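You operate a simulated robot arm through the tools that you are given. There is no shell and no other tool. Be economical: measure what you need, move in short steps, check, and stop when the job is done.

You are at the controls of a simulated two-armed robot. One attempt, no reset.

## Task
Put the tray marked "round" from the top of the pale wood bench on the clear end of the small goods bench. Open the left bench drawer, take the brass spacer on the top of the pale wood bench and put it away in the inside of the left bench drawer and shut the drawer again. Close the left packing drawer. Put the small carton marked "C 6 cm" from the far top of the long table on top of the carton of clamps. Take the carton labelled "tabs" from the far top of the long table and leave it on the middle top of the long table. Put the 27 mm round spacer from the far top of the long table on the brown plaque with the gold plate and the 20 mm round spacer on the near top of the long table. Pull the upper desk drawer open. Do these in any order. Set down upright: carton.

It is judged by the outcome, as a careful person would: the job done as asked, and still so three seconds after it is handed in. It fails if anything else is knocked over, pushed out of place, dropped, spilled or broken.

## Robot
Two 7-joint arms with vacuum grippers on one trunk, on a base that drives. Base frame: it is fixed to the floor where the robot stands at the start and does not move with it; the origin is under the middle of the robot, x ahead of it, y to its left, z up; the surface under the hand at the start is at about z = 780. Units: mm, rad, N and s.
The left shoulder is at the start at [70, 174, 1129], the right one opposite. With the tool pointing down near the work surface each hand reaches from about 300 to 800 mm from the robot's upright axis, wherever it stands, measured 20 degrees to its own side. Places, roughly: blue tray, grey tray [500, 0, 750]; brass spacer [750, 0, 750]; carton [-2250, -500, 750]; carton of clamps [-2250, -1000, 750]; clear end of the small goods bench [300, 5000, 900]; inside of the left bench drawer [400, 2500, 700]; left bench drawer [200, 2500, 700]; left packing drawer [400, -1900, 700]; middle top of the long table [-2600, 400, 700]; near top of the long table [-2700, 1500, 700]; plaque with the gold plate (7x9x2 cm) [-2200, -1000, 700]; round spacer [-2250, -1250, 750]; small carton [-2250, -1000, 750]; upper desk drawer [-3500, 3800, 500]. Payload 3.5 kg a hand.
Tool frame (each hand has its own): the origin (TCP) lies in the middle of the cups' lips, and z points out of the cups. The gripper has 2 cups of 32 mm across, covering 32 by 80 mm (tool x, y); the bellows give 10 mm. With the vacuum on, a cup seals on a smooth face that it is pressed against (1 to 4 N); it does not hold porous or soft things. The pull reaches 76 N.
Orientation is that of the tool frame in the base frame, as a unit quaternion [x, y, z, w]. With the cups facing straight down, the tool's x points along the base's -x, its y along +y and its z along -z.

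## Interface
- The arms move only by the tool servo_tool. It takes "left_commands", "right_commands" or both (then of equal length, played together; a hand with none holds still); each is a list of rows, each a list of 7 numbers: the shift along the tool's x, y, z in cm, then the turn, a rotation vector about the tool's x, y, z in degrees, then the vacuum: 1 switches it on, 0 off. In form: [[tx, ty, tz, ax, ay, az, vac], ...]. A call has 1 to 20 rows; each row is the pose to reach, as a shift and turn from the pose commanded when the call began, along the tool's axes at that moment. Rows are played at 5 a second. More than 50 mm and 0.15 rad between two rows, or a gripper value outside its range, and nothing of the call is played. A pose out of reach is approached as far as the arm can. The call stops where the force on the tool passes 40 N (or 10 N more than at its start, if that is more) or the arm is blocked; 0.2 s more then pass. The pull builds up within a second once a cup has sealed. Time passes only in rows, and 0.2 s behind the last, so rows that repeat a pose give it time. It gives the time, the measured TCP pose, the force on the tool (base axes) and the pull of the vacuum at its end, in the units of the frame above (readings bear some noise), with the torque about the TCP (base axes, N m) and any sound that the robot's microphone picked up.
- Cameras (640 x 400 px; columns grow to the right, rows downward): "scene" is now at [129.8, -15, 1433.3]; the picture's right is [-0.20, -0.98, 0.00], its down [-0.71, 0.14, -0.69] and it looks along [0.68, -0.14, -0.72] (base axes); focal length 249 px, centre (320, 200). "left" rides on the left gripper at [74, -19, -110] in its tool frame; the picture's right is [0.25, 0.97, 0.00], its down [-0.77, 0.20, -0.60] and it looks along [-0.58, 0.15, 0.80] (tool axes); focal length 218 px, centre (320, 200). "right" rides on the right gripper at [74, 19, -110] in its tool frame; the picture's right is [-0.25, 0.97, 0.00], its down [-0.77, -0.20, -0.60] and it looks along [-0.58, -0.15, 0.80] (tool axes); focal length 218 px, centre (320, 200). There is no depth. A picture from a camera that has moved, and an enlarged one, comes with that camera's place and axes in the base frame and with its lens.
- camera(camera): a new picture of that camera. No time passes.
- slide_trunk(by): slides the trunk up (or, below 0, down) by that many mm; the arms and the scene camera ride with it, the base frame stays. It gives what a move gives, with no picture.
- base_move(legs): drives the robot by 1 to 6 legs, each [ahead, turn to the left] in mm and rad, along the robot's own axes; the way and the turn of a leg run together, so that a leg with both is an arc; at most 1500 mm and 3.142 rad a leg. The arms and the cameras ride along, it lands a little off, and it stops where it bumps. It gives what a move gives.
- turn_head(pan, tilt): turns the head with the scene camera to pan (to the left, within 1.501 rad either way) and tilt (down, from -0.506 to 1.204), counted from straight ahead of the robot. It gives what a move gives.
- enlarge(camera, box): a new picture of the part [left, top, right, bottom] of that camera's present view, enlarged. No time passes.
- close_job(): hands the job in; it is judged then, once.

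Work in short steps. Places have to be worked out from the pictures, the camera data and where the tool is seen: move nearer, look again, correct. Check each grasp and each placing, and mend what went wrong. You have 483 turns and 246 pictures in all, those below and enlarged ones among them. Switch the vacuum off and draw the arms clear of the work before you hand the job in, unless the task says otherwise; then end with one line.

The tools are called after ">>>" by a JSON object that holds its "fn" and its "kwargs". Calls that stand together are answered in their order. servo_tool: Moves the arms, as the interface text tells. Its arguments: {"type":"object","properties":{"left_commands":{"type":"array","items":{"type":"array","items":{"type":"number"}}},"right_commands":{"type":"array","items":{"type":"array","items":{"type":"number"}}}},"required":[]} The other tools are called the same way: slide_trunk (by) slides the trunk up or down; base_move (legs) drives the base; turn_head (pan, tilt) turns the head that bears the scene camera; camera (camera) takes a picture; enlarge (camera, box) takes an enlarged picture of a part of a camera's view; close_job () hands the job in.

At the start:

```text
t: 0.0
left_tcp_pos: [542.6, 163.5, 1014.4]
left_tool_rot: [-0.001, 1.0, 0.0, -0.001]
left_contact_force: [0.4, -0.5, 0.2]
left_ft_torque: [0.0, 0.03, 0.02]
left_pull: 0.0
right_tcp_pos: [495.3, -187.2, 1067.9]
right_tool_rot: [0.001, 1.0, 0.0, 0.0]
right_contact_force: [0.3, -0.1, 0.1]
right_ft_torque: [0.03, -0.03, 0.02]
right_pull: 0.0
trunk travel left (down, up): [-625.0, 215.0]
robot x, y, heading: [0.1, 0.9, -0.0]
head pan, tilt: [-0.197, 0.805]
```

scene: 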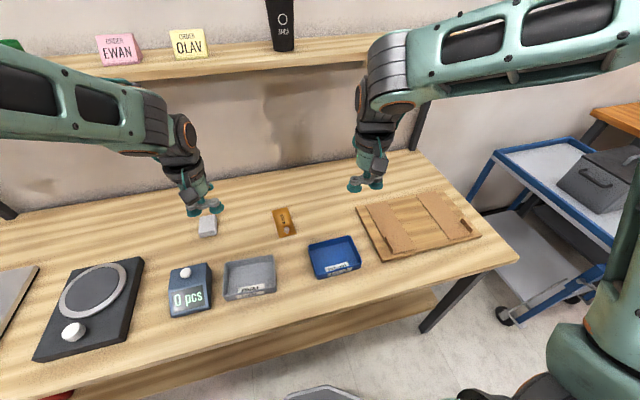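
right: 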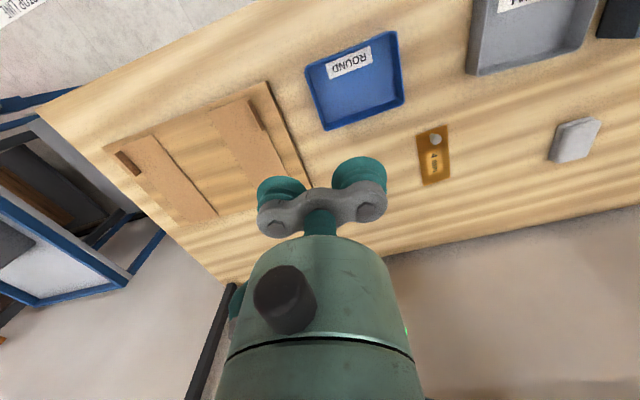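
left: 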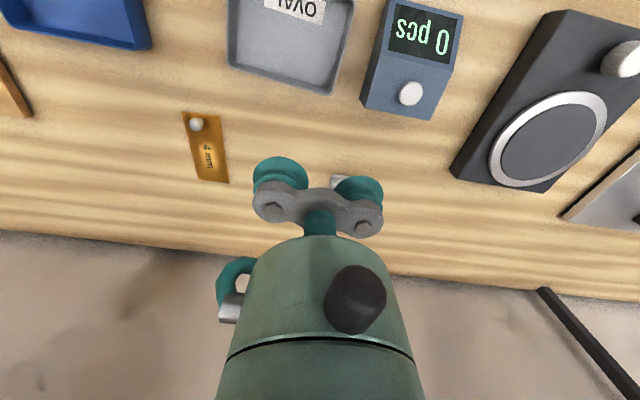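

I'll look closer at the tray and the brass spacer before moving.

>>> {"fn": "enlarge", "kwargs": {"camera": "scene", "box": [200, 180, 400, 305]}}

>>> {"fn": "enlarge", "kwargs": {"camera": "left", "box": [140, 80, 300, 200]}}

```text
3.20 times, centred on (300, 242) of scene
camera zoom: at [129.8, -15.0, 1433.3], right [-0.2, -0.98, 0.0], down [-0.71, 0.14, -0.69], along [0.68, -0.14, -0.72], focal length 796 px, centre (384, 64)
```

zoom: 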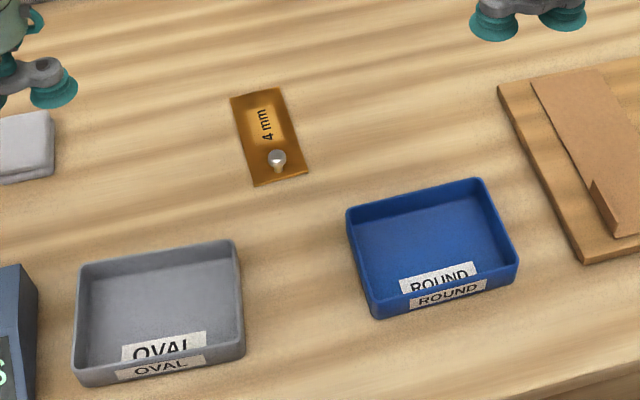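

```text
3.33 times, centred on (220, 140) of left
camera zoom: at [469.7, 143.6, 1124.7], right [-0.25, 0.97, 0.0], down [0.77, 0.2, 0.6], along [0.58, 0.15, -0.8], focal length 728 px, centre (653, 400)
```

zoom: 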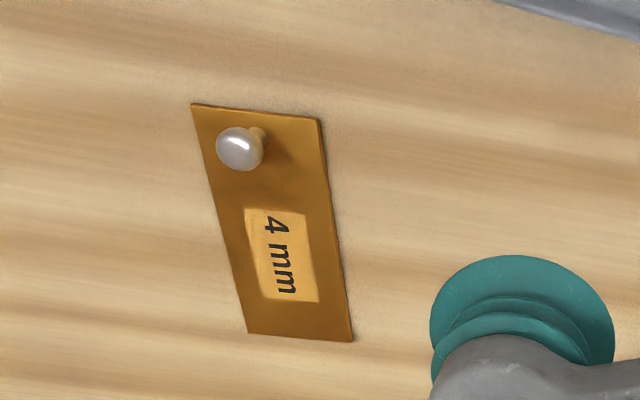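

The tray "round" is the blue one at about (510,-137); the brass plate is centred about (667,-2), ~120x58 mm, with a knob at its near end. I bring the left hand above the knob-free part, turned along the plate.

>>> {"fn": "servo_tool", "kwargs": {"left_commands": [[-1.4, -1.6, 1.2, 0, 0, 8.4, 0], [-2.8, -3.2, 2.4, 0, 0, 16.8, 0], [-4.2, -4.9, 3.6, 0, 0, 25.2, 0], [-5.6, -6.5, 4.8, 0, 0, 33.6, 0], [-7.1, -8.1, 6, 0, 0, 42, 0], [-8.5, -9.8, 7.2, 0, 0, 50.4, 0], [-9.9, -11.4, 8.4, 0, 0, 58.8, 0], [-11.3, -13, 9.6, 0, 0, 67.2, 0], [-12.7, -14.6, 10.8, 0, 0, 75.6, 0], [-14.1, -16.2, 12, 0, 0, 84, 0], [-14.1, -16.2, 12, 0, 0, 84, 0]]}}

>>> {"fn": "camera", "kwargs": {"camera": "left"}}

>>> {"fn": "camera", "kwargs": {"camera": "scene"}}

```text
t: 2.4
left_tcp_pos: [682.5, 2.1, 895.4]
left_tool_rot: [0.67, 0.742, 0.0, 0.0]
left_contact_force: [1.1, 0.8, -0.4]
left_ft_torque: [-0.02, 0.0, 0.0]
left_pull: 0.1
right_tcp_pos: [494.4, -186.8, 1068.5]
right_tool_rot: [0.001, 1.0, 0.001, 0.0]
right_contact_force: [-0.4, -0.5, 1.0]
right_ft_torque: [-0.01, 0.02, 0.01]
right_pull: 0.0
trunk travel left (down, up): [-625.0, 215.0]
robot x, y, heading: [3.1, 0.2, -0.002]
head pan, tilt: [-0.197, 0.805]
```

```text
240 pictures are left
camera left: at [654.7, 73.1, 1005.8], right [0.94, 0.35, 0.0], down [0.28, -0.75, 0.6], along [0.21, -0.57, -0.8], focal length 218 px, centre (320, 200)
```

left: 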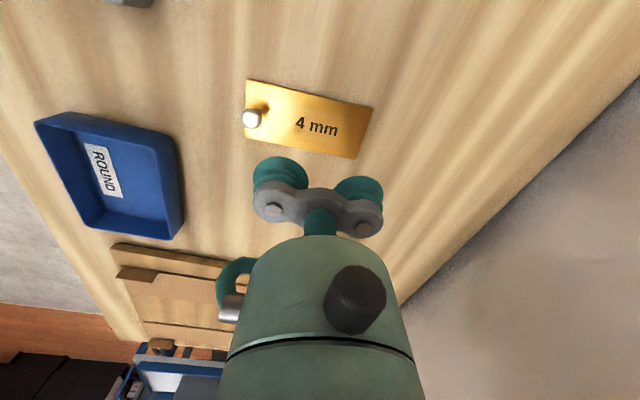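

```text
239 pictures are left
camera scene: at [129.1, -14.9, 1433.4], right [-0.2, -0.98, 0.0], down [-0.71, 0.14, -0.69], along [0.68, -0.14, -0.72], focal length 249 px, centre (320, 200)
```

scene: 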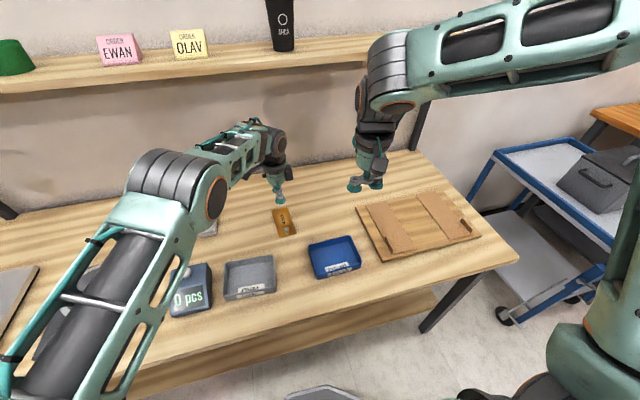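

The plate's axis and my hand agree within a couple of degrees; the cups clear the knob. I descend with vacuum on.

>>> {"fn": "servo_tool", "kwargs": {"left_commands": [[0, 0, 4, 0, 0, 1, 0], [0, 0, 8, 0, 0, 2, 0], [0, 0, 10, 0, 0, 2, 1], [0, 0, 10.6, 0, 0, 2, 1], [0, 0, 11, 0, 0, 2, 1], [0, 0, 11.3, 0, 0, 2, 1], [0, 0, 11.3, 0, 0, 2, 1], [0, 0, 11.3, 0, 0, 2, 1]]}}

```text
t: 4.2
left_tcp_pos: [682.1, 0.2, 783.9]
left_tool_rot: [0.682, 0.731, 0.002, 0.001]
left_contact_force: [5.7, 1.5, 12.6]
left_ft_torque: [0.02, 0.22, -0.15]
left_pull: 75.1
right_tcp_pos: [494.4, -188.6, 1067.6]
right_tool_rot: [0.001, 1.0, -0.001, 0.001]
right_contact_force: [-0.1, -0.9, -0.1]
right_ft_torque: [-0.02, 0.01, -0.03]
right_pull: 0.0
trunk travel left (down, up): [-625.0, 215.0]
robot x, y, heading: [2.5, -1.0, -0.003]
head pan, tilt: [-0.197, 0.805]
```

Sealed (75 N). I lift and check, retracting the left hand toward the left side.

>>> {"fn": "servo_tool", "kwargs": {"left_commands": [[0, 0, -3, 0, 0, 0, 1], [0, 0, -7, 0, 0, 0, 1], [0, 0, -11, 0, 0, 0, 1], [0, 0, -15, 0, 0, 0, 1], [3, -3, -19, 0, 0, 0, 1], [7, -6, -20, 0, 0, 0, 1], [11, -9, -20, 0, 0, 0, 1], [15, -12, -20, 0, 0, 0, 1], [19, -15, -20, 0, 0, 0, 1], [22, -17, -20, 0, 0, 0, 1], [22, -17, -20, 0, 0, 0, 1]]}}

>>> {"fn": "camera", "kwargs": {"camera": "scene"}}

>>> {"fn": "camera", "kwargs": {"camera": "right"}}

```text
refused: row 5 steps farther than a row can; nothing moved
```

```text
238 pictures are left
camera scene: at [128.5, -14.8, 1433.5], right [-0.2, -0.98, 0.0], down [-0.71, 0.14, -0.69], along [0.68, -0.14, -0.72], focal length 249 px, centre (320, 200)
```

scene: 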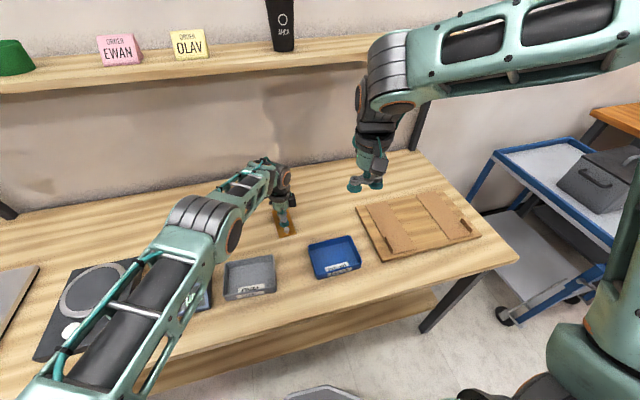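

```text
237 pictures are left
camera right: at [419.7, -166.5, 1179.2], right [0.25, 0.97, 0.0], down [0.77, -0.2, 0.61], along [0.59, -0.15, -0.8], focal length 218 px, centre (320, 200)
```

right: 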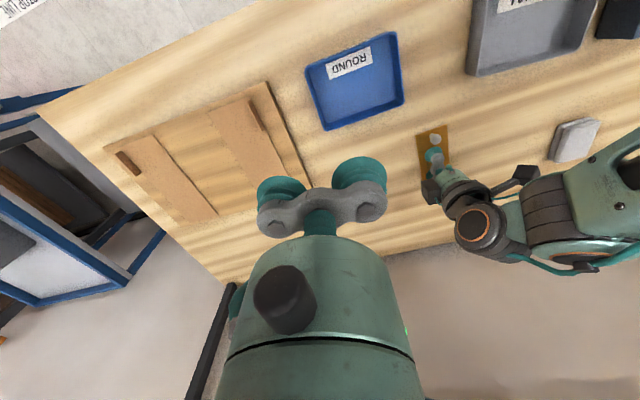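

Step limit hit; I redo the lift in smaller steps.

>>> {"fn": "servo_tool", "kwargs": {"left_commands": [[0, 0, -3, 0, 0, 0, 1], [0, 0, -7, 0, 0, 0, 1], [0, 0, -11, 0, 0, 0, 1], [0, 0, -15, 0, 0, 0, 1], [2, -2, -18, 0, 0, 0, 1], [5, -4.5, -20, 0, 0, 0, 1], [8.5, -7, -20, 0, 0, 0, 1], [12, -9.5, -20, 0, 0, 0, 1], [15.5, -12, -20, 0, 0, 0, 1], [19, -14.5, -20, 0, 0, 0, 1], [22, -17, -20, 0, 0, 0, 1], [22, -17, -20, 0, 0, 0, 1]], "right_commands": [[0, 0.7, 1, 0, 0, -1, 0], [0, 1.4, 4, 0, 0, -2, 0], [0, 2.5, 8, 0, 0, -4, 0], [0, 3.5, 12, 0, 0, -4, 0], [0, 4.5, 15, 0, 0, -4, 0], [0, 5.5, 15, 0, 0, -4, 0], [-0.5, 5.8, 15, 0, 0, -4, 0], [-0.5, 5.8, 15, 0, 0, -4, 0], [-0.5, 5.8, 15, 0, 0, -4, 0], [-0.5, 5.8, 15, 0, 0, -4, 0], [-0.5, 5.8, 15, 0, 0, -4, 0], [-0.5, 5.8, 15, 0, 0, -4, 0]]}}

>>> {"fn": "camera", "kwargs": {"camera": "scene"}}

>>> {"fn": "camera", "kwargs": {"camera": "right"}}

```text
t: 6.8
left_tcp_pos: [502.1, 214.1, 979.1]
left_tool_rot: [0.673, 0.74, -0.013, 0.008]
left_contact_force: [-0.2, 0.4, -2.2]
left_ft_torque: [0.0, -0.06, 0.01]
left_pull: 75.6
right_tcp_pos: [498.9, -129.2, 917.3]
right_tool_rot: [-0.035, 0.999, 0.0, -0.001]
right_contact_force: [-0.4, 0.6, 0.5]
right_ft_torque: [0.0, 0.03, 0.03]
right_pull: 0.0
trunk travel left (down, up): [-625.0, 215.0]
robot x, y, heading: [0.4, 0.3, -0.002]
head pan, tilt: [-0.197, 0.805]
```

```text
236 pictures are left
camera scene: at [130.4, -15.2, 1433.2], right [-0.2, -0.98, 0.0], down [-0.71, 0.14, -0.69], along [0.68, -0.14, -0.72], focal length 249 px, centre (320, 200)
```

scene: 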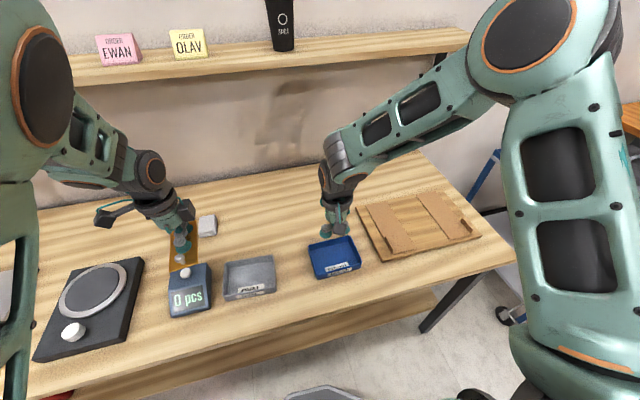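

```text
235 pictures are left
camera right: at [424.2, -112.6, 1028.0], right [0.19, 0.98, 0.0], down [0.78, -0.15, 0.6], along [0.59, -0.11, -0.8], focal length 218 px, centre (320, 200)
```

right: 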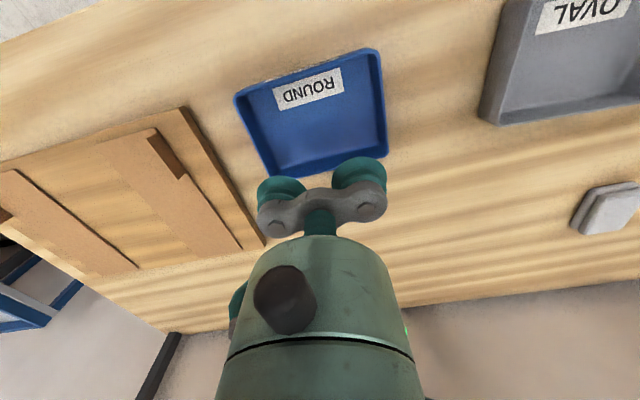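

Spacer is held. The hand is over the tray floor, clear of the label; I shift 6 mm forward and descend with vacuum.

>>> {"fn": "servo_tool", "kwargs": {"right_commands": [[-0.6, -0.1, 4, 0, 0, 0, 0], [-0.6, -0.1, 8, 0, 0, 0, 0], [-0.6, -0.1, 11.5, 0, 0, 0, 1], [-0.6, -0.1, 12.5, 0, 0, 0, 1], [-0.6, -0.1, 13, 0, 0, 0, 1], [-0.6, -0.1, 13.4, 0, 0, 0, 1], [-0.6, -0.1, 13.6, 0, 0, 0, 1], [-0.6, -0.1, 13.6, 0, 0, 0, 1], [-0.6, -0.1, 13.6, 0, 0, 0, 1]]}}

```text
t: 8.8
left_tcp_pos: [500.2, 211.5, 985.1]
left_tool_rot: [0.675, 0.738, -0.011, 0.013]
left_contact_force: [0.2, 0.6, -1.9]
left_ft_torque: [-0.02, -0.08, 0.0]
left_pull: 75.6
right_tcp_pos: [504.6, -130.5, 782.7]
right_tool_rot: [-0.035, 0.999, 0.001, 0.002]
right_contact_force: [-0.6, -1.9, 29.3]
right_ft_torque: [0.1, 0.22, -0.01]
right_pull: 75.2
trunk travel left (down, up): [-625.0, 215.0]
robot x, y, heading: [-0.2, 2.3, 0.003]
head pan, tilt: [-0.197, 0.805]
```

Tray sealed (75 N). Lift it and draw it back a bit.

>>> {"fn": "servo_tool", "kwargs": {"right_commands": [[0, 0, -2, 0, 0, 0, 1], [0, 0, -6, 0, 0, 0, 1], [0, 0, -10, 0, 0, 0, 1], [0, 0, -14, 0, 0, 0, 1], [0, 0, -18, 0, 0, 0, 1], [0, -3, -20, 0, 0, 0, 1], [2, -6, -22, 0, 0, 0, 1], [5, -8, -22, 0, 0, 0, 1], [8, -8, -22, 0, 0, 0, 1], [11, -8, -22, 0, 0, 0, 1], [11, -8, -22, 0, 0, 0, 1]], "left_commands": [[0, 0, 0, 0, 0, 0, 1], [0, 0, 0, 0, 0, 0, 1], [0, 0, 0, 0, 0, 0, 1], [0, -3, 0, 0, 0, 0, 1], [0, -6, 0, 0, 0, 0, 1], [0, -9, 0, 0, 0, 0, 1], [0, -12, 0, 0, 0, 0, 1], [0, -12, 0, 0, 0, 0, 1], [0, -12, 0, 0, 0, 0, 1], [0, -12, 0, 0, 0, 0, 1], [0, -12, 0, 0, 0, 0, 1]]}}

>>> {"fn": "turn_head", "kwargs": {"pan": 1.3, "tilt": 0.4}}

>>> {"fn": "camera", "kwargs": {"camera": "scene"}}

```text
t: 11.2
left_tcp_pos: [381.1, 197.1, 980.8]
left_tool_rot: [0.677, 0.736, -0.012, 0.011]
left_contact_force: [-0.1, 0.6, -2.0]
left_ft_torque: [-0.01, -0.06, 0.0]
left_pull: 75.5
right_tcp_pos: [403.4, -217.2, 1000.3]
right_tool_rot: [-0.034, 0.999, 0.001, -0.001]
right_contact_force: [0.6, 0.0, -1.5]
right_ft_torque: [-0.02, 0.02, -0.01]
right_pull: 75.5
trunk travel left (down, up): [-625.0, 215.0]
robot x, y, heading: [0.9, -3.1, -0.006]
head pan, tilt: [-0.197, 0.805]
```

```text
t: 12.8
left_tcp_pos: [379.7, 196.1, 980.6]
left_tool_rot: [0.678, 0.735, -0.011, 0.011]
left_contact_force: [0.4, 0.0, -1.9]
left_ft_torque: [0.0, -0.06, 0.02]
left_pull: 75.0
right_tcp_pos: [403.1, -216.3, 1001.1]
right_tool_rot: [-0.034, 0.999, 0.0, -0.001]
right_contact_force: [0.1, -1.0, -1.5]
right_ft_torque: [0.0, -0.02, 0.02]
right_pull: 75.8
trunk travel left (down, up): [-625.0, 215.0]
robot x, y, heading: [2.2, -3.9, -0.005]
head pan, tilt: [1.3, 0.4]
```

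```text
234 pictures are left
camera scene: at [75.7, 90.2, 1468.7], right [0.96, -0.27, 0.0], down [-0.1, -0.38, -0.92], along [0.25, 0.89, -0.39], focal length 249 px, centre (320, 200)
```

scene: 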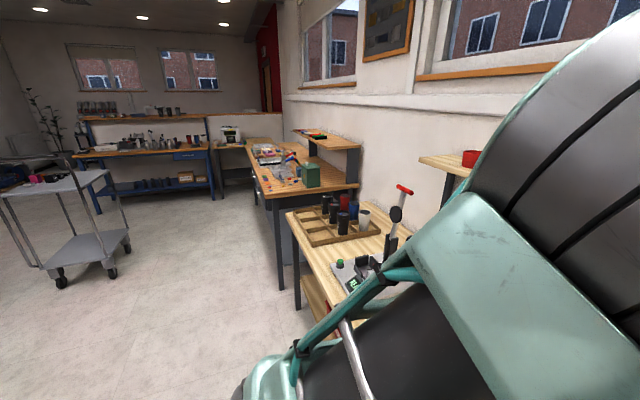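

Both are held. The way along y is clear, so I back off from the bench, turn left and drive along to look.

>>> {"fn": "base_move", "kwargs": {"legs": [[-350, 0], [0, 1.571], [1400, 0], [600, 0]]}}

>>> {"fn": "turn_head", "kwargs": {"pan": 0, "tilt": 0.3}}

>>> {"fn": "camera", "kwargs": {"camera": "scene"}}

```text
t: 28.6
left_tcp_pos: [-605.8, 2390.0, 982.2]
left_tool_rot: [-0.048, 0.999, 0.0, 0.017]
left_contact_force: [-0.2, -0.1, -2.6]
left_ft_torque: [0.08, 0.01, 0.01]
left_pull: 75.7
right_tcp_pos: [-193.2, 2418.8, 1001.3]
right_tool_rot: [0.736, -0.677, 0.0, 0.0]
right_contact_force: [-0.7, 0.1, -0.8]
right_ft_torque: [0.01, -0.02, 0.03]
right_pull: 75.3
trunk travel left (down, up): [-625.0, 215.0]
robot x, y, heading: [-405.5, 2013.3, 1.585]
head pan, tilt: [1.3, 0.4]
```

```text
t: 30.1
left_tcp_pos: [-605.3, 2390.6, 981.1]
left_tool_rot: [-0.049, 0.999, -0.001, 0.02]
left_contact_force: [0.0, -0.2, -2.8]
left_ft_torque: [0.03, 0.02, -0.02]
left_pull: 75.9
right_tcp_pos: [-192.9, 2419.4, 1001.0]
right_tool_rot: [0.736, -0.677, 0.0, 0.0]
right_contact_force: [-0.5, -1.0, -1.2]
right_ft_torque: [-0.02, -0.01, 0.03]
right_pull: 75.6
trunk travel left (down, up): [-625.0, 215.0]
robot x, y, heading: [-403.6, 2010.0, 1.584]
head pan, tilt: [0.0, 0.3]
```

```text
233 pictures are left
camera scene: at [-405.4, 2158.6, 1478.0], right [1.0, 0.02, 0.0], down [0.0, -0.3, -0.96], along [-0.02, 0.96, -0.3], focal length 249 px, centre (320, 200)
```

scene: 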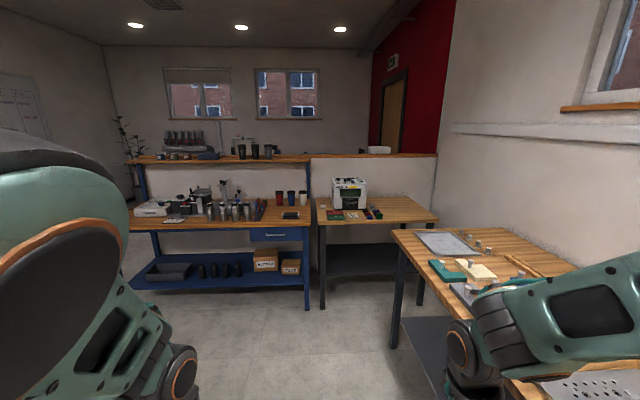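

I enlarge to identify the benches.

>>> {"fn": "enlarge", "kwargs": {"camera": "scene", "box": [120, 130, 440, 330]}}

>>> {"fn": "turn_head", "kwargs": {"pan": -0.9, "tilt": 0.5}}

>>> {"fn": "camera", "kwargs": {"camera": "scene"}}

```text
2.00 times, centred on (280, 230) of scene
camera zoom: at [-405.4, 2158.6, 1478.0], right [1.0, 0.02, 0.0], down [0.0, -0.3, -0.96], along [-0.02, 0.96, -0.3], focal length 498 px, centre (400, 140)
```

zoom: 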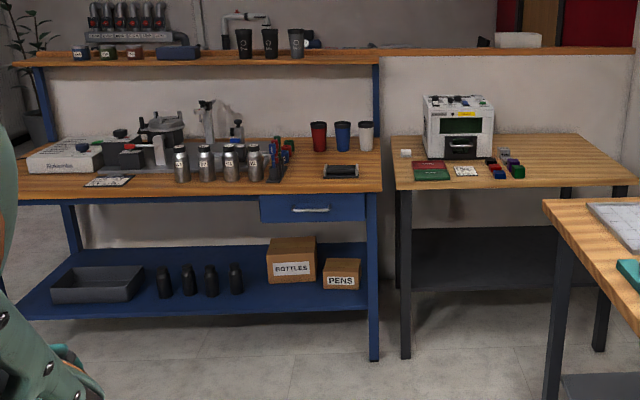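

```text
t: 31.2
left_tcp_pos: [-606.0, 2391.6, 982.1]
left_tool_rot: [-0.049, 0.999, -0.001, 0.019]
left_contact_force: [0.3, 0.5, -2.2]
left_ft_torque: [0.03, -0.02, -0.03]
left_pull: 75.6
right_tcp_pos: [-192.7, 2419.4, 1001.0]
right_tool_rot: [0.736, -0.677, 0.0, 0.001]
right_contact_force: [0.0, 0.1, -0.9]
right_ft_torque: [0.01, -0.03, -0.01]
right_pull: 75.2
trunk travel left (down, up): [-625.0, 215.0]
robot x, y, heading: [-402.4, 2012.6, 1.584]
head pan, tilt: [-0.901, 0.499]
```

```text
231 pictures are left
camera scene: at [-333.5, 2123.0, 1459.6], right [0.63, -0.77, 0.0], down [-0.37, -0.3, -0.88], along [0.68, 0.56, -0.48], focal length 249 px, centre (320, 200)
```

scene: 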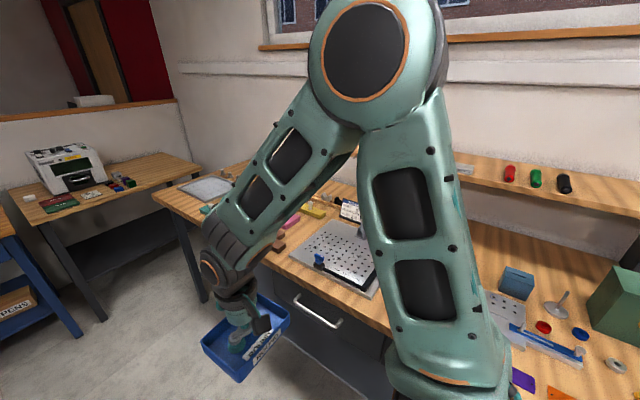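

The table by the partition has a clear right end, but it's nearer than the rough place says. I drive closer and look, including beyond the partition.

>>> {"fn": "slide_trunk", "kwargs": {"by": 200}}

>>> {"fn": "base_move", "kwargs": {"legs": [[700, 0]]}}

>>> {"fn": "turn_head", "kwargs": {"pan": -0.3, "tilt": 0.2}}

>>> {"fn": "camera", "kwargs": {"camera": "scene"}}

```text
t: 33.4
left_tcp_pos: [-606.0, 2391.6, 1181.0]
left_tool_rot: [-0.049, 0.999, -0.001, 0.02]
left_contact_force: [-0.7, 0.2, -2.4]
left_ft_torque: [0.0, -0.01, 0.0]
left_pull: 75.5
right_tcp_pos: [-193.1, 2421.3, 1199.8]
right_tool_rot: [0.736, -0.677, 0.0, 0.0]
right_contact_force: [-0.6, -0.1, -1.1]
right_ft_torque: [0.01, 0.02, -0.03]
right_pull: 75.4
trunk travel left (down, up): [-825.0, 15.0]
robot x, y, heading: [-400.1, 2010.8, 1.587]
head pan, tilt: [-0.901, 0.499]
```

```text
t: 37.2
left_tcp_pos: [-615.1, 3085.5, 1181.8]
left_tool_rot: [-0.048, 0.999, 0.0, 0.019]
left_contact_force: [-0.1, -0.4, -2.6]
left_ft_torque: [0.08, -0.02, 0.0]
left_pull: 75.7
right_tcp_pos: [-201.8, 3113.1, 1202.0]
right_tool_rot: [0.735, -0.678, -0.001, -0.001]
right_contact_force: [0.5, 0.2, -0.8]
right_ft_torque: [-0.01, -0.03, -0.02]
right_pull: 75.2
trunk travel left (down, up): [-825.0, 15.0]
robot x, y, heading: [-416.6, 2709.6, 1.581]
head pan, tilt: [-0.901, 0.499]
```

```text
t: 38.2
left_tcp_pos: [-615.0, 3084.2, 1180.7]
left_tool_rot: [-0.048, 0.999, -0.001, 0.02]
left_contact_force: [0.1, -0.5, -1.6]
left_ft_torque: [0.07, -0.01, -0.04]
left_pull: 75.3
right_tcp_pos: [-202.8, 3113.4, 1201.3]
right_tool_rot: [0.735, -0.678, -0.001, 0.0]
right_contact_force: [0.5, -0.3, -1.1]
right_ft_torque: [0.0, -0.01, -0.01]
right_pull: 75.5
trunk travel left (down, up): [-825.0, 15.0]
robot x, y, heading: [-413.3, 2708.3, 1.577]
head pan, tilt: [-0.3, 0.201]
```

```text
230 pictures are left
camera scene: at [-387.2, 2848.6, 1687.3], right [0.96, -0.28, 0.0], down [-0.06, -0.19, -0.98], along [0.28, 0.94, -0.2], focal length 249 px, centre (320, 200)
```

scene: 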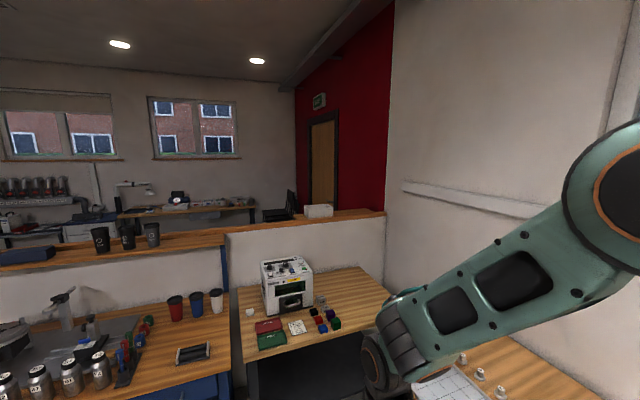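

The table here measures ~780 high at y≈3850–4490; the rough place says 900 at y≈5000. I look around further to find other candidates.

>>> {"fn": "turn_head", "kwargs": {"pan": 0.5, "tilt": 0.2}}

>>> {"fn": "camera", "kwargs": {"camera": "scene"}}

>>> {"fn": "turn_head", "kwargs": {"pan": 1.4, "tilt": 0.25}}

>>> {"fn": "camera", "kwargs": {"camera": "scene"}}

```text
t: 39.4
left_tcp_pos: [-615.2, 3086.8, 1181.2]
left_tool_rot: [-0.048, 0.999, -0.001, 0.021]
left_contact_force: [0.0, 0.2, -3.6]
left_ft_torque: [0.05, 0.03, 0.0]
left_pull: 75.5
right_tcp_pos: [-202.7, 3113.6, 1200.3]
right_tool_rot: [0.734, -0.679, -0.001, 0.0]
right_contact_force: [0.7, -0.4, -1.4]
right_ft_torque: [0.03, 0.03, 0.0]
right_pull: 75.6
trunk travel left (down, up): [-825.0, 15.0]
robot x, y, heading: [-411.6, 2708.5, 1.584]
head pan, tilt: [0.499, 0.201]
```

```text
229 pictures are left
camera scene: at [-459.3, 2840.8, 1687.3], right [0.87, 0.49, 0.0], down [0.1, -0.17, -0.98], along [-0.48, 0.85, -0.2], focal length 249 px, centre (320, 200)
```

scene: 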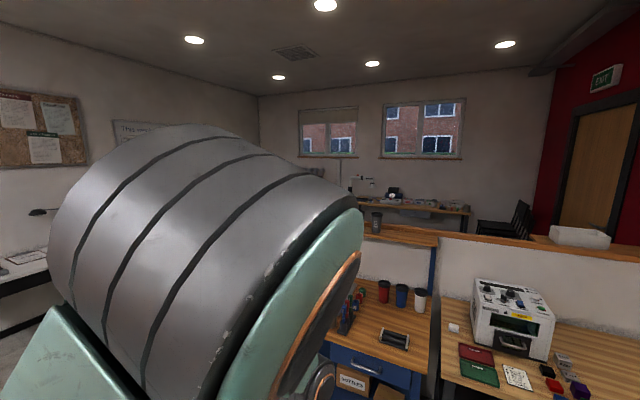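

```text
t: 40.6
left_tcp_pos: [-615.1, 3085.4, 1181.3]
left_tool_rot: [-0.048, 0.999, 0.0, 0.019]
left_contact_force: [-0.3, 0.4, -2.0]
left_ft_torque: [0.05, -0.03, -0.02]
left_pull: 75.4
right_tcp_pos: [-202.7, 3114.3, 1201.3]
right_tool_rot: [0.735, -0.679, 0.001, 0.001]
right_contact_force: [-0.1, -0.1, -1.0]
right_ft_torque: [0.02, 0.01, 0.02]
right_pull: 75.1
trunk travel left (down, up): [-825.0, 15.0]
robot x, y, heading: [-414.8, 2707.9, 1.581]
head pan, tilt: [1.4, 0.25]
```

```text
228 pictures are left
camera scene: at [-505.9, 2774.2, 1682.7], right [0.16, 0.99, 0.0], down [0.24, -0.04, -0.97], along [-0.96, 0.15, -0.25], focal length 249 px, centre (320, 200)
```

scene: 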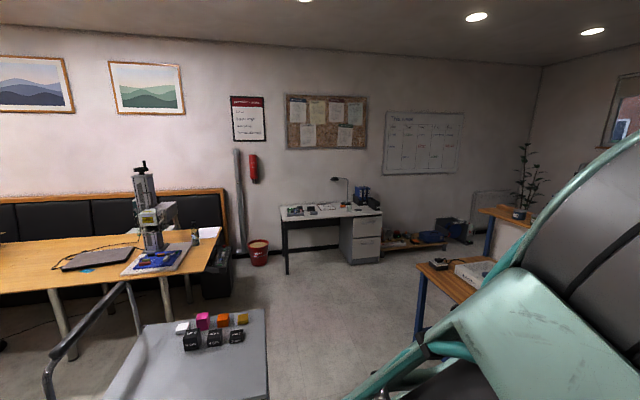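

I drive nearer with the hands high to look over the partition.

>>> {"fn": "base_move", "kwargs": {"legs": [[600, 0]]}}

>>> {"fn": "turn_head", "kwargs": {"pan": -0.4, "tilt": 0.45}}

>>> {"fn": "camera", "kwargs": {"camera": "scene"}}

```text
t: 44.0
left_tcp_pos: [-625.5, 3686.9, 1182.1]
left_tool_rot: [-0.051, 0.999, 0.0, 0.02]
left_contact_force: [-0.1, 0.5, -2.3]
left_ft_torque: [0.07, 0.02, -0.02]
left_pull: 75.7
right_tcp_pos: [-214.6, 3716.5, 1200.8]
right_tool_rot: [0.736, -0.676, 0.0, 0.0]
right_contact_force: [0.6, -1.8, -0.9]
right_ft_torque: [0.03, 0.02, 0.0]
right_pull: 75.2
trunk travel left (down, up): [-825.0, 15.0]
robot x, y, heading: [-424.3, 3310.9, 1.589]
head pan, tilt: [1.4, 0.25]
```

```text
t: 45.8
left_tcp_pos: [-625.9, 3687.8, 1181.9]
left_tool_rot: [-0.05, 0.999, -0.001, 0.021]
left_contact_force: [-0.1, 0.0, -1.9]
left_ft_torque: [0.06, 0.01, 0.04]
left_pull: 75.7
right_tcp_pos: [-214.5, 3718.3, 1200.9]
right_tool_rot: [0.737, -0.676, 0.0, 0.0]
right_contact_force: [0.0, -0.8, -1.6]
right_ft_torque: [0.01, 0.04, -0.01]
right_pull: 75.4
trunk travel left (down, up): [-825.0, 15.0]
robot x, y, heading: [-419.4, 3311.7, 1.588]
head pan, tilt: [-0.4, 0.45]
```

```text
227 pictures are left
camera scene: at [-389.1, 3447.3, 1664.1], right [0.93, -0.37, 0.0], down [-0.16, -0.4, -0.9], along [0.34, 0.84, -0.44], focal length 249 px, centre (320, 200)
```

scene: 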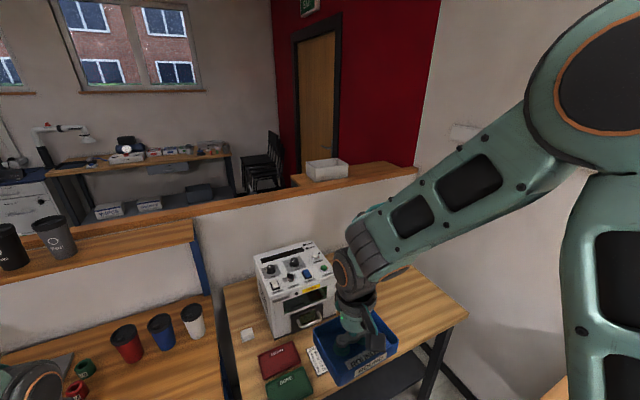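

A wooden counter with a white bin lies behind the partition; I enlarge it.

>>> {"fn": "enlarge", "kwargs": {"camera": "scene", "box": [0, 110, 440, 260]}}

>>> {"fn": "enlarge", "kwargs": {"camera": "scene", "box": [200, 230, 480, 400]}}

```text
1.45 times, centred on (220, 185) of scene
camera zoom: at [-389.1, 3447.3, 1664.1], right [0.93, -0.37, 0.0], down [-0.16, -0.4, -0.9], along [0.34, 0.84, -0.44], focal length 362 px, centre (466, 222)
```

zoom: 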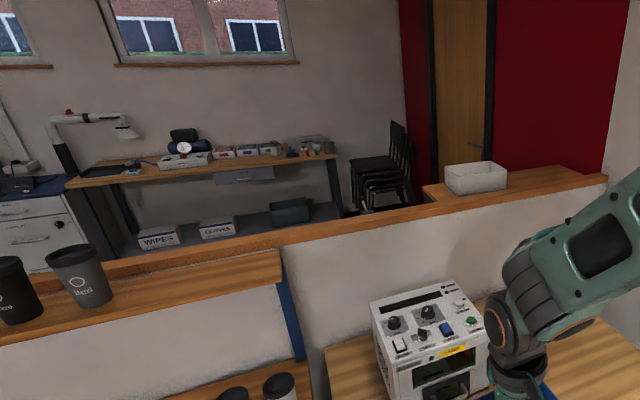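

```text
2.29 times, centred on (340, 315) of scene
camera zoom: at [-389.1, 3447.3, 1664.1], right [0.93, -0.37, 0.0], down [-0.16, -0.4, -0.9], along [0.34, 0.84, -0.44], focal length 569 px, centre (274, -63)
```

zoom: 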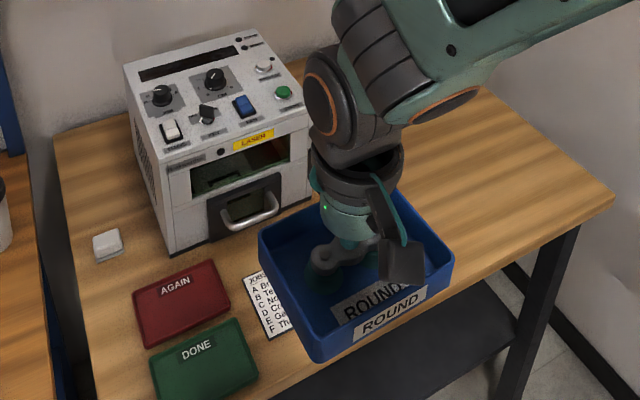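

The engraver bench and counter (z≈1170) don't match a 900-high bench at y≈5000; it may be in the room behind the partition. I go round the left end of the blue bench to look.

>>> {"fn": "base_move", "kwargs": {"legs": [[-200, 0], [0, 1.571], [1400, 0]]}}

>>> {"fn": "turn_head", "kwargs": {"pan": -0.5, "tilt": 0.3}}

>>> {"fn": "camera", "kwargs": {"camera": "scene"}}

>>> {"fn": "turn_head", "kwargs": {"pan": -1.4, "tilt": 0.2}}

>>> {"fn": "camera", "kwargs": {"camera": "scene"}}

```text
t: 57.8
left_tcp_pos: [-2231.9, 2932.0, 1180.7]
left_tool_rot: [0.734, -0.678, -0.014, -0.015]
left_contact_force: [-0.4, 0.3, -2.0]
left_ft_torque: [-0.01, 0.07, -0.02]
left_pull: 75.5
right_tcp_pos: [-2252.0, 3345.9, 1201.5]
right_tool_rot: [1.0, 0.031, 0.0, 0.0]
right_contact_force: [0.7, 0.1, -1.4]
right_ft_torque: [0.0, 0.02, -0.03]
right_pull: 76.4
trunk travel left (down, up): [-825.0, 15.0]
robot x, y, heading: [-1855.1, 3124.5, 3.135]
head pan, tilt: [-0.4, 0.45]
```

```text
t: 58.5
left_tcp_pos: [-2232.5, 2932.5, 1181.4]
left_tool_rot: [0.734, -0.679, -0.015, -0.016]
left_contact_force: [-0.3, 0.3, -2.5]
left_ft_torque: [0.0, 0.07, 0.02]
left_pull: 76.0
right_tcp_pos: [-2251.6, 3344.6, 1201.2]
right_tool_rot: [1.0, 0.031, 0.0, -0.001]
right_contact_force: [0.2, 0.1, -1.4]
right_ft_torque: [0.02, 0.0, 0.03]
right_pull: 75.4
trunk travel left (down, up): [-825.0, 15.0]
robot x, y, heading: [-1846.9, 3123.7, 3.134]
head pan, tilt: [-0.499, 0.3]
```

```text
224 pictures are left
camera scene: at [-1981.9, 3172.8, 1678.0], right [0.48, 0.88, 0.0], down [0.26, -0.14, -0.96], along [-0.84, 0.46, -0.3], focal length 249 px, centre (320, 200)
```

scene: 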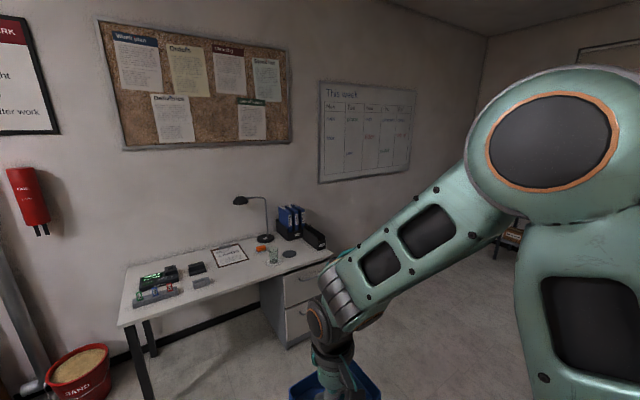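

```text
t: 59.7
left_tcp_pos: [-2231.5, 2932.2, 1180.6]
left_tool_rot: [0.734, -0.679, -0.013, -0.015]
left_contact_force: [0.3, 0.4, -2.0]
left_ft_torque: [0.0, 0.07, 0.0]
left_pull: 75.3
right_tcp_pos: [-2251.8, 3345.9, 1200.8]
right_tool_rot: [1.0, 0.031, 0.0, 0.0]
right_contact_force: [-1.0, 0.2, -0.6]
right_ft_torque: [-0.01, 0.02, -0.03]
right_pull: 75.7
trunk travel left (down, up): [-825.0, 15.0]
robot x, y, heading: [-1850.0, 3125.5, 3.135]
head pan, tilt: [-1.4, 0.201]
```

```text
223 pictures are left
camera scene: at [-1915.6, 3219.6, 1687.3], right [0.99, 0.17, 0.0], down [0.03, -0.2, -0.98], along [-0.16, 0.97, -0.2], focal length 249 px, centre (320, 200)
```

scene: 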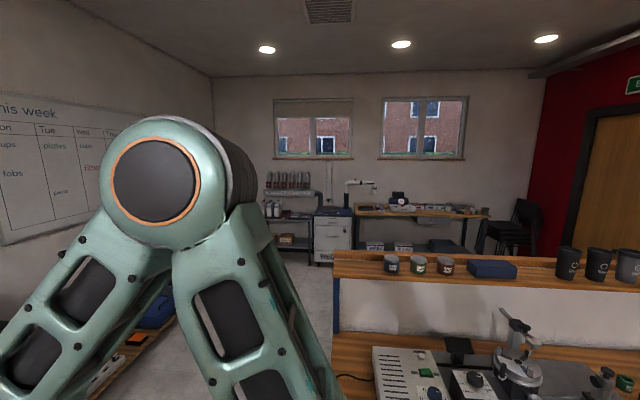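

The passage between desk and partition is open; I go through it at x≈-2600 and look into the back room.

>>> {"fn": "base_move", "kwargs": {"legs": [[700, 0], [0, -1.571], [1400, 0], [800, 0]]}}

>>> {"fn": "turn_head", "kwargs": {"pan": -1.3, "tilt": 0.3}}

>>> {"fn": "camera", "kwargs": {"camera": "scene"}}

>>> {"fn": "turn_head", "kwargs": {"pan": -0.4, "tilt": 0.3}}

>>> {"fn": "camera", "kwargs": {"camera": "scene"}}

```text
t: 78.0
left_tcp_pos: [-2724.6, 5743.4, 1182.6]
left_tool_rot: [-0.04, 0.999, 0.0, 0.019]
left_contact_force: [0.5, 0.2, -2.4]
left_ft_torque: [0.11, 0.02, 0.03]
left_pull: 75.3
right_tcp_pos: [-2312.3, 5764.5, 1201.7]
right_tool_rot: [0.729, -0.685, 0.0, 0.001]
right_contact_force: [1.0, 0.6, -1.7]
right_ft_torque: [0.04, -0.01, -0.01]
right_pull: 75.8
trunk travel left (down, up): [-825.0, 15.0]
robot x, y, heading: [-2526.7, 5361.0, 1.569]
head pan, tilt: [-1.4, 0.201]
```

```text
t: 78.6
left_tcp_pos: [-2726.0, 5743.2, 1181.3]
left_tool_rot: [-0.04, 0.999, -0.001, 0.022]
left_contact_force: [0.2, -0.6, -2.3]
left_ft_torque: [0.06, 0.0, -0.02]
left_pull: 75.9
right_tcp_pos: [-2312.1, 5764.8, 1200.8]
right_tool_rot: [0.729, -0.685, 0.0, 0.0]
right_contact_force: [0.4, -0.2, -1.2]
right_ft_torque: [0.02, -0.01, -0.01]
right_pull: 75.4
trunk travel left (down, up): [-825.0, 15.0]
robot x, y, heading: [-2530.1, 5363.5, 1.563]
head pan, tilt: [-1.3, 0.3]
```

```text
222 pictures are left
camera scene: at [-2439.6, 5439.2, 1678.1], right [0.26, -0.96, 0.0], down [-0.28, -0.08, -0.96], along [0.92, 0.25, -0.3], focal length 249 px, centre (320, 200)
```

scene: 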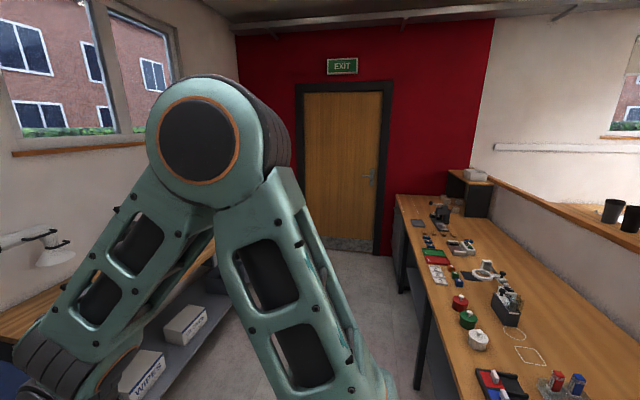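

```text
t: 79.8
left_tcp_pos: [-2725.2, 5744.5, 1181.5]
left_tool_rot: [-0.041, 0.999, -0.001, 0.021]
left_contact_force: [1.1, -0.2, -2.9]
left_ft_torque: [0.06, 0.0, 0.01]
left_pull: 75.0
right_tcp_pos: [-2312.1, 5765.1, 1200.4]
right_tool_rot: [0.729, -0.684, 0.001, 0.0]
right_contact_force: [0.1, -0.7, -1.8]
right_ft_torque: [0.01, 0.0, -0.02]
right_pull: 75.4
trunk travel left (down, up): [-825.0, 15.0]
robot x, y, heading: [-2530.0, 5361.7, 1.57]
head pan, tilt: [-0.4, 0.3]
```

```text
221 pictures are left
camera scene: at [-2492.9, 5500.5, 1678.0], right [0.92, -0.39, 0.0], down [-0.12, -0.27, -0.96], along [0.38, 0.88, -0.3], focal length 249 px, centre (320, 200)
```

scene: 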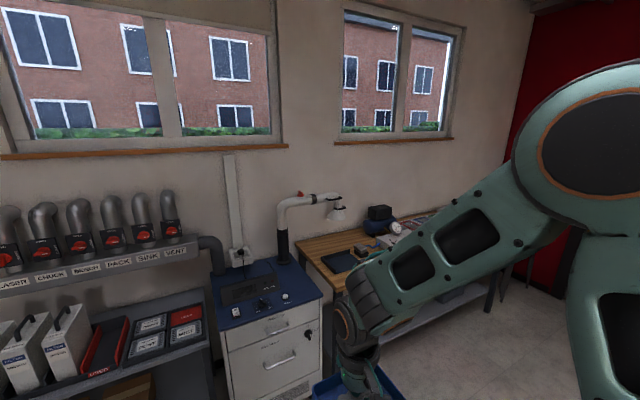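

There's a long bench behind the partition with small goods — found. I enlarge its far end.

>>> {"fn": "turn_head", "kwargs": {"pan": -1.45, "tilt": 0.3}}

>>> {"fn": "enlarge", "kwargs": {"camera": "scene", "box": [300, 150, 620, 400]}}

```text
t: 81.1
left_tcp_pos: [-2724.5, 5744.4, 1181.1]
left_tool_rot: [-0.04, 0.999, -0.001, 0.021]
left_contact_force: [-0.5, 0.2, -3.2]
left_ft_torque: [0.03, -0.02, -0.01]
left_pull: 75.4
right_tcp_pos: [-2311.6, 5765.6, 1201.4]
right_tool_rot: [0.729, -0.685, 0.001, 0.0]
right_contact_force: [0.5, 0.7, -0.6]
right_ft_torque: [0.03, -0.05, -0.01]
right_pull: 75.4
trunk travel left (down, up): [-825.0, 15.0]
robot x, y, heading: [-2532.3, 5362.8, 1.565]
head pan, tilt: [-1.45, 0.3]
```

```text
1.60 times, centred on (460, 275) of scene
camera zoom: at [-2437.0, 5425.7, 1678.0], right [0.12, -0.99, 0.0], down [-0.29, -0.03, -0.96], along [0.95, 0.11, -0.3], focal length 398 px, centre (96, 80)
```

zoom: 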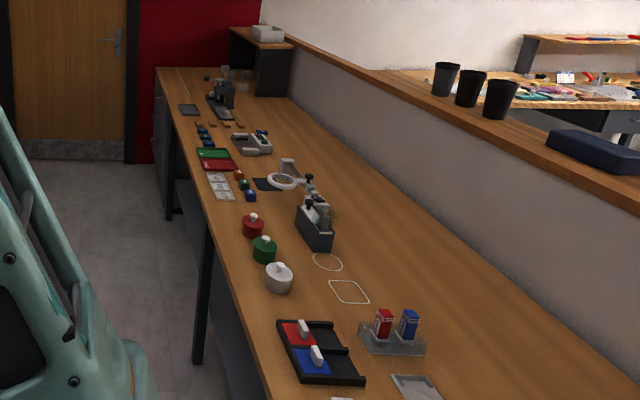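

Far end (x≈300, y≈5000) looks clear. I drive along the front of this bench at y≈5770.

>>> {"fn": "base_move", "kwargs": {"legs": [[420, 0], [0, -1.571], [1400, 0], [600, 0]]}}

>>> {"fn": "turn_head", "kwargs": {"pan": -0.6, "tilt": 0.5}}

>>> {"fn": "camera", "kwargs": {"camera": "scene"}}

```text
t: 97.1
left_tcp_pos: [-141.9, 5872.3, 1182.1]
left_tool_rot: [0.693, 0.721, -0.015, 0.014]
left_contact_force: [-0.6, -0.1, -2.2]
left_ft_torque: [-0.01, -0.1, -0.01]
left_pull: 75.6
right_tcp_pos: [-136.9, 5457.8, 1201.7]
right_tool_rot: [-0.011, 1.0, 0.0, 0.0]
right_contact_force: [-0.4, 0.6, -1.1]
right_ft_torque: [0.02, -0.03, 0.01]
right_pull: 75.7
trunk travel left (down, up): [-825.0, 15.0]
robot x, y, heading: [-528.0, 5688.7, -0.043]
head pan, tilt: [-1.45, 0.3]
```

```text
t: 98.3
left_tcp_pos: [-141.4, 5872.0, 1181.9]
left_tool_rot: [0.693, 0.721, -0.016, 0.014]
left_contact_force: [-0.3, -0.3, -2.3]
left_ft_torque: [-0.02, -0.1, 0.01]
left_pull: 75.2
right_tcp_pos: [-136.9, 5458.4, 1200.5]
right_tool_rot: [-0.011, 1.0, 0.0, 0.0]
right_contact_force: [-0.8, 0.9, -1.4]
right_ft_torque: [0.0, -0.02, 0.0]
right_pull: 75.2
trunk travel left (down, up): [-825.0, 15.0]
robot x, y, heading: [-526.4, 5695.3, -0.044]
head pan, tilt: [-0.6, 0.499]
```

```text
219 pictures are left
camera scene: at [-406.0, 5636.6, 1659.7], right [-0.6, -0.8, 0.0], down [-0.38, 0.29, -0.88], along [0.7, -0.53, -0.48], focal length 249 px, centre (320, 200)
```

scene: 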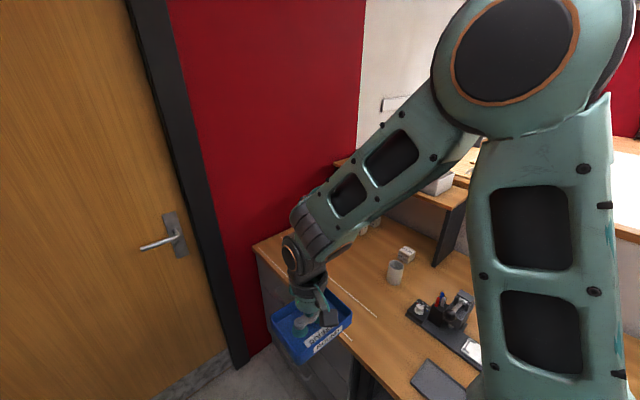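

I move further along and turn to face the bench end.

>>> {"fn": "base_move", "kwargs": {"legs": [[500, 0], [0, -1.527]]}}

>>> {"fn": "turn_head", "kwargs": {"pan": 0.3, "tilt": 0.75}}

>>> {"fn": "camera", "kwargs": {"camera": "scene"}}

```text
t: 105.0
left_tcp_pos: [161.6, 5289.9, 1181.7]
left_tool_rot: [0.999, 0.032, -0.022, -0.001]
left_contact_force: [0.1, -0.1, -2.9]
left_ft_torque: [-0.1, 0.01, -0.01]
left_pull: 75.4
right_tcp_pos: [-251.9, 5275.9, 1201.4]
right_tool_rot: [0.69, 0.723, 0.0, 0.0]
right_contact_force: [-0.8, -0.3, -0.5]
right_ft_torque: [-0.01, -0.01, 0.02]
right_pull: 76.0
trunk travel left (down, up): [-825.0, 15.0]
robot x, y, heading: [-29.9, 5673.6, -1.592]
head pan, tilt: [-0.6, 0.499]
```

```text
t: 106.2
left_tcp_pos: [161.0, 5290.5, 1181.7]
left_tool_rot: [0.999, 0.032, -0.021, -0.001]
left_contact_force: [-0.2, 0.3, -2.6]
left_ft_torque: [-0.05, 0.0, -0.01]
left_pull: 75.9
right_tcp_pos: [-253.3, 5277.6, 1200.2]
right_tool_rot: [0.69, 0.723, 0.0, 0.0]
right_contact_force: [-0.5, 0.3, -1.1]
right_ft_torque: [-0.01, -0.02, 0.0]
right_pull: 75.7
trunk travel left (down, up): [-825.0, 15.0]
robot x, y, heading: [-26.9, 5671.6, -1.597]
head pan, tilt: [0.3, 0.75]
```

```text
218 pictures are left
camera scene: at [-4.7, 5545.4, 1637.7], right [-0.96, -0.28, 0.0], down [-0.19, 0.66, -0.73], along [0.2, -0.7, -0.68], focal length 249 px, centre (320, 200)
```

scene: 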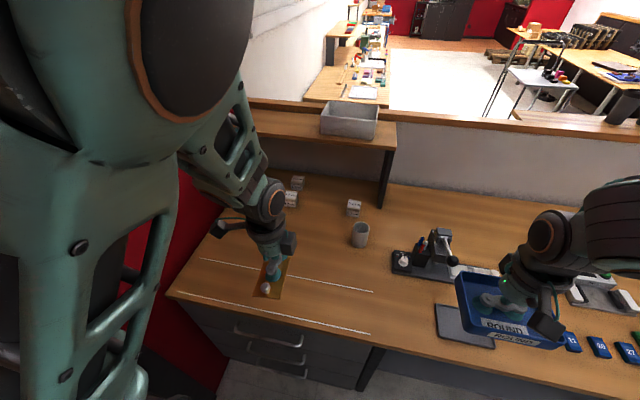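

The marked zone between two white lines is the clear end. I look with both hand cameras to triangulate bench height.

>>> {"fn": "camera", "kwargs": {"camera": "left"}}

>>> {"fn": "camera", "kwargs": {"camera": "right"}}

>>> {"fn": "enlarge", "kwargs": {"camera": "scene", "box": [140, 160, 400, 400]}}

```text
217 pictures are left
camera left: at [237.7, 5314.4, 1288.8], right [0.31, -0.95, -0.01], down [-0.73, -0.25, 0.64], along [-0.61, -0.19, -0.77], focal length 218 px, centre (320, 200)
```

left: 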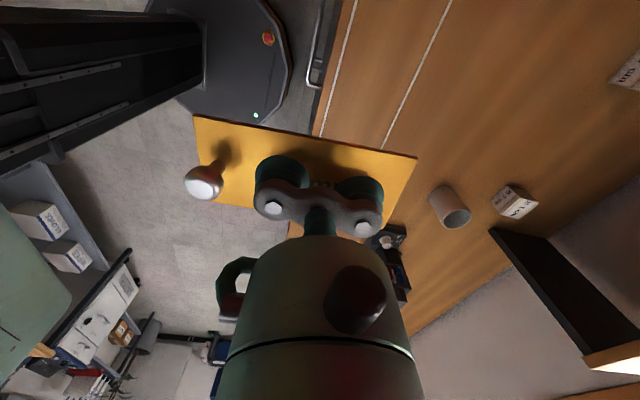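

```text
216 pictures are left
camera right: at [-236.7, 5352.6, 1311.6], right [0.98, -0.21, 0.0], down [-0.16, -0.78, 0.6], along [-0.13, -0.59, -0.8], focal length 218 px, centre (320, 200)
```

right: 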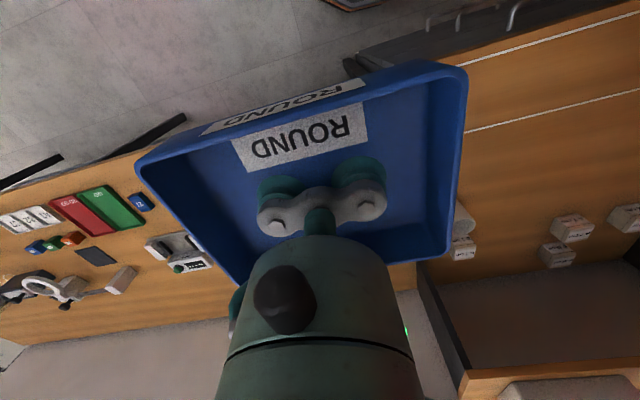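

```text
1.67 times, centred on (270, 280) of scene
camera zoom: at [-4.7, 5545.4, 1637.7], right [-0.96, -0.28, 0.0], down [-0.19, 0.66, -0.73], along [0.2, -0.7, -0.68], focal length 415 px, centre (403, 67)
```

zoom: 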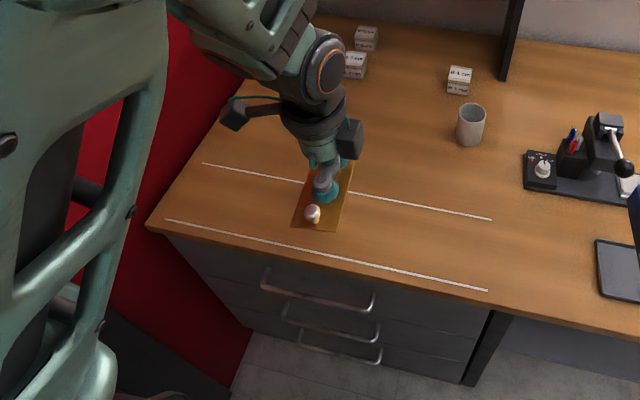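

The end zone is free from x≈60 to 550; I shift the robot about 170 mm toward +x so that the right hand can set the tray there comfortably.

>>> {"fn": "base_move", "kwargs": {"legs": [[0, -0.6], [-320, 0], [0, 0.625], [270, 0]]}}

>>> {"fn": "camera", "kwargs": {"camera": "scene"}}

```text
t: 113.3
left_tcp_pos: [367.7, 5296.6, 1181.9]
left_tool_rot: [0.999, 0.047, -0.021, 0.001]
left_contact_force: [-0.3, 0.1, -2.3]
left_ft_torque: [-0.1, 0.03, -0.01]
left_pull: 75.7
right_tcp_pos: [-44.2, 5269.3, 1203.1]
right_tool_rot: [0.679, 0.734, -0.001, 0.001]
right_contact_force: [1.1, 0.5, -1.7]
right_ft_torque: [-0.05, -0.01, 0.0]
right_pull: 75.5
trunk travel left (down, up): [-825.0, 15.0]
robot x, y, heading: [165.3, 5671.5, -1.559]
head pan, tilt: [0.3, 0.75]
```

```text
214 pictures are left
camera scene: at [194.5, 5547.1, 1638.1], right [-0.95, -0.31, 0.0], down [-0.21, 0.65, -0.73], along [0.22, -0.7, -0.68], focal length 249 px, centre (320, 200)
```

scene: 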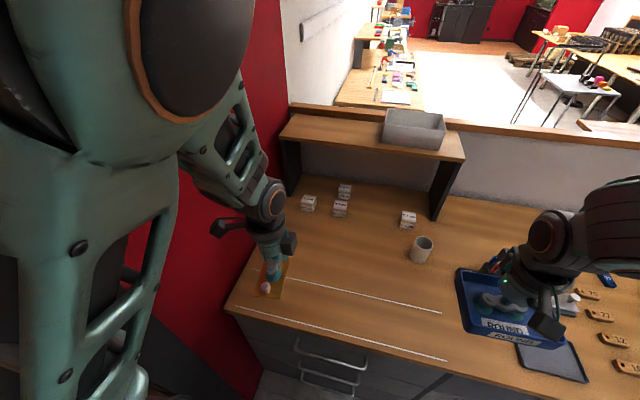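

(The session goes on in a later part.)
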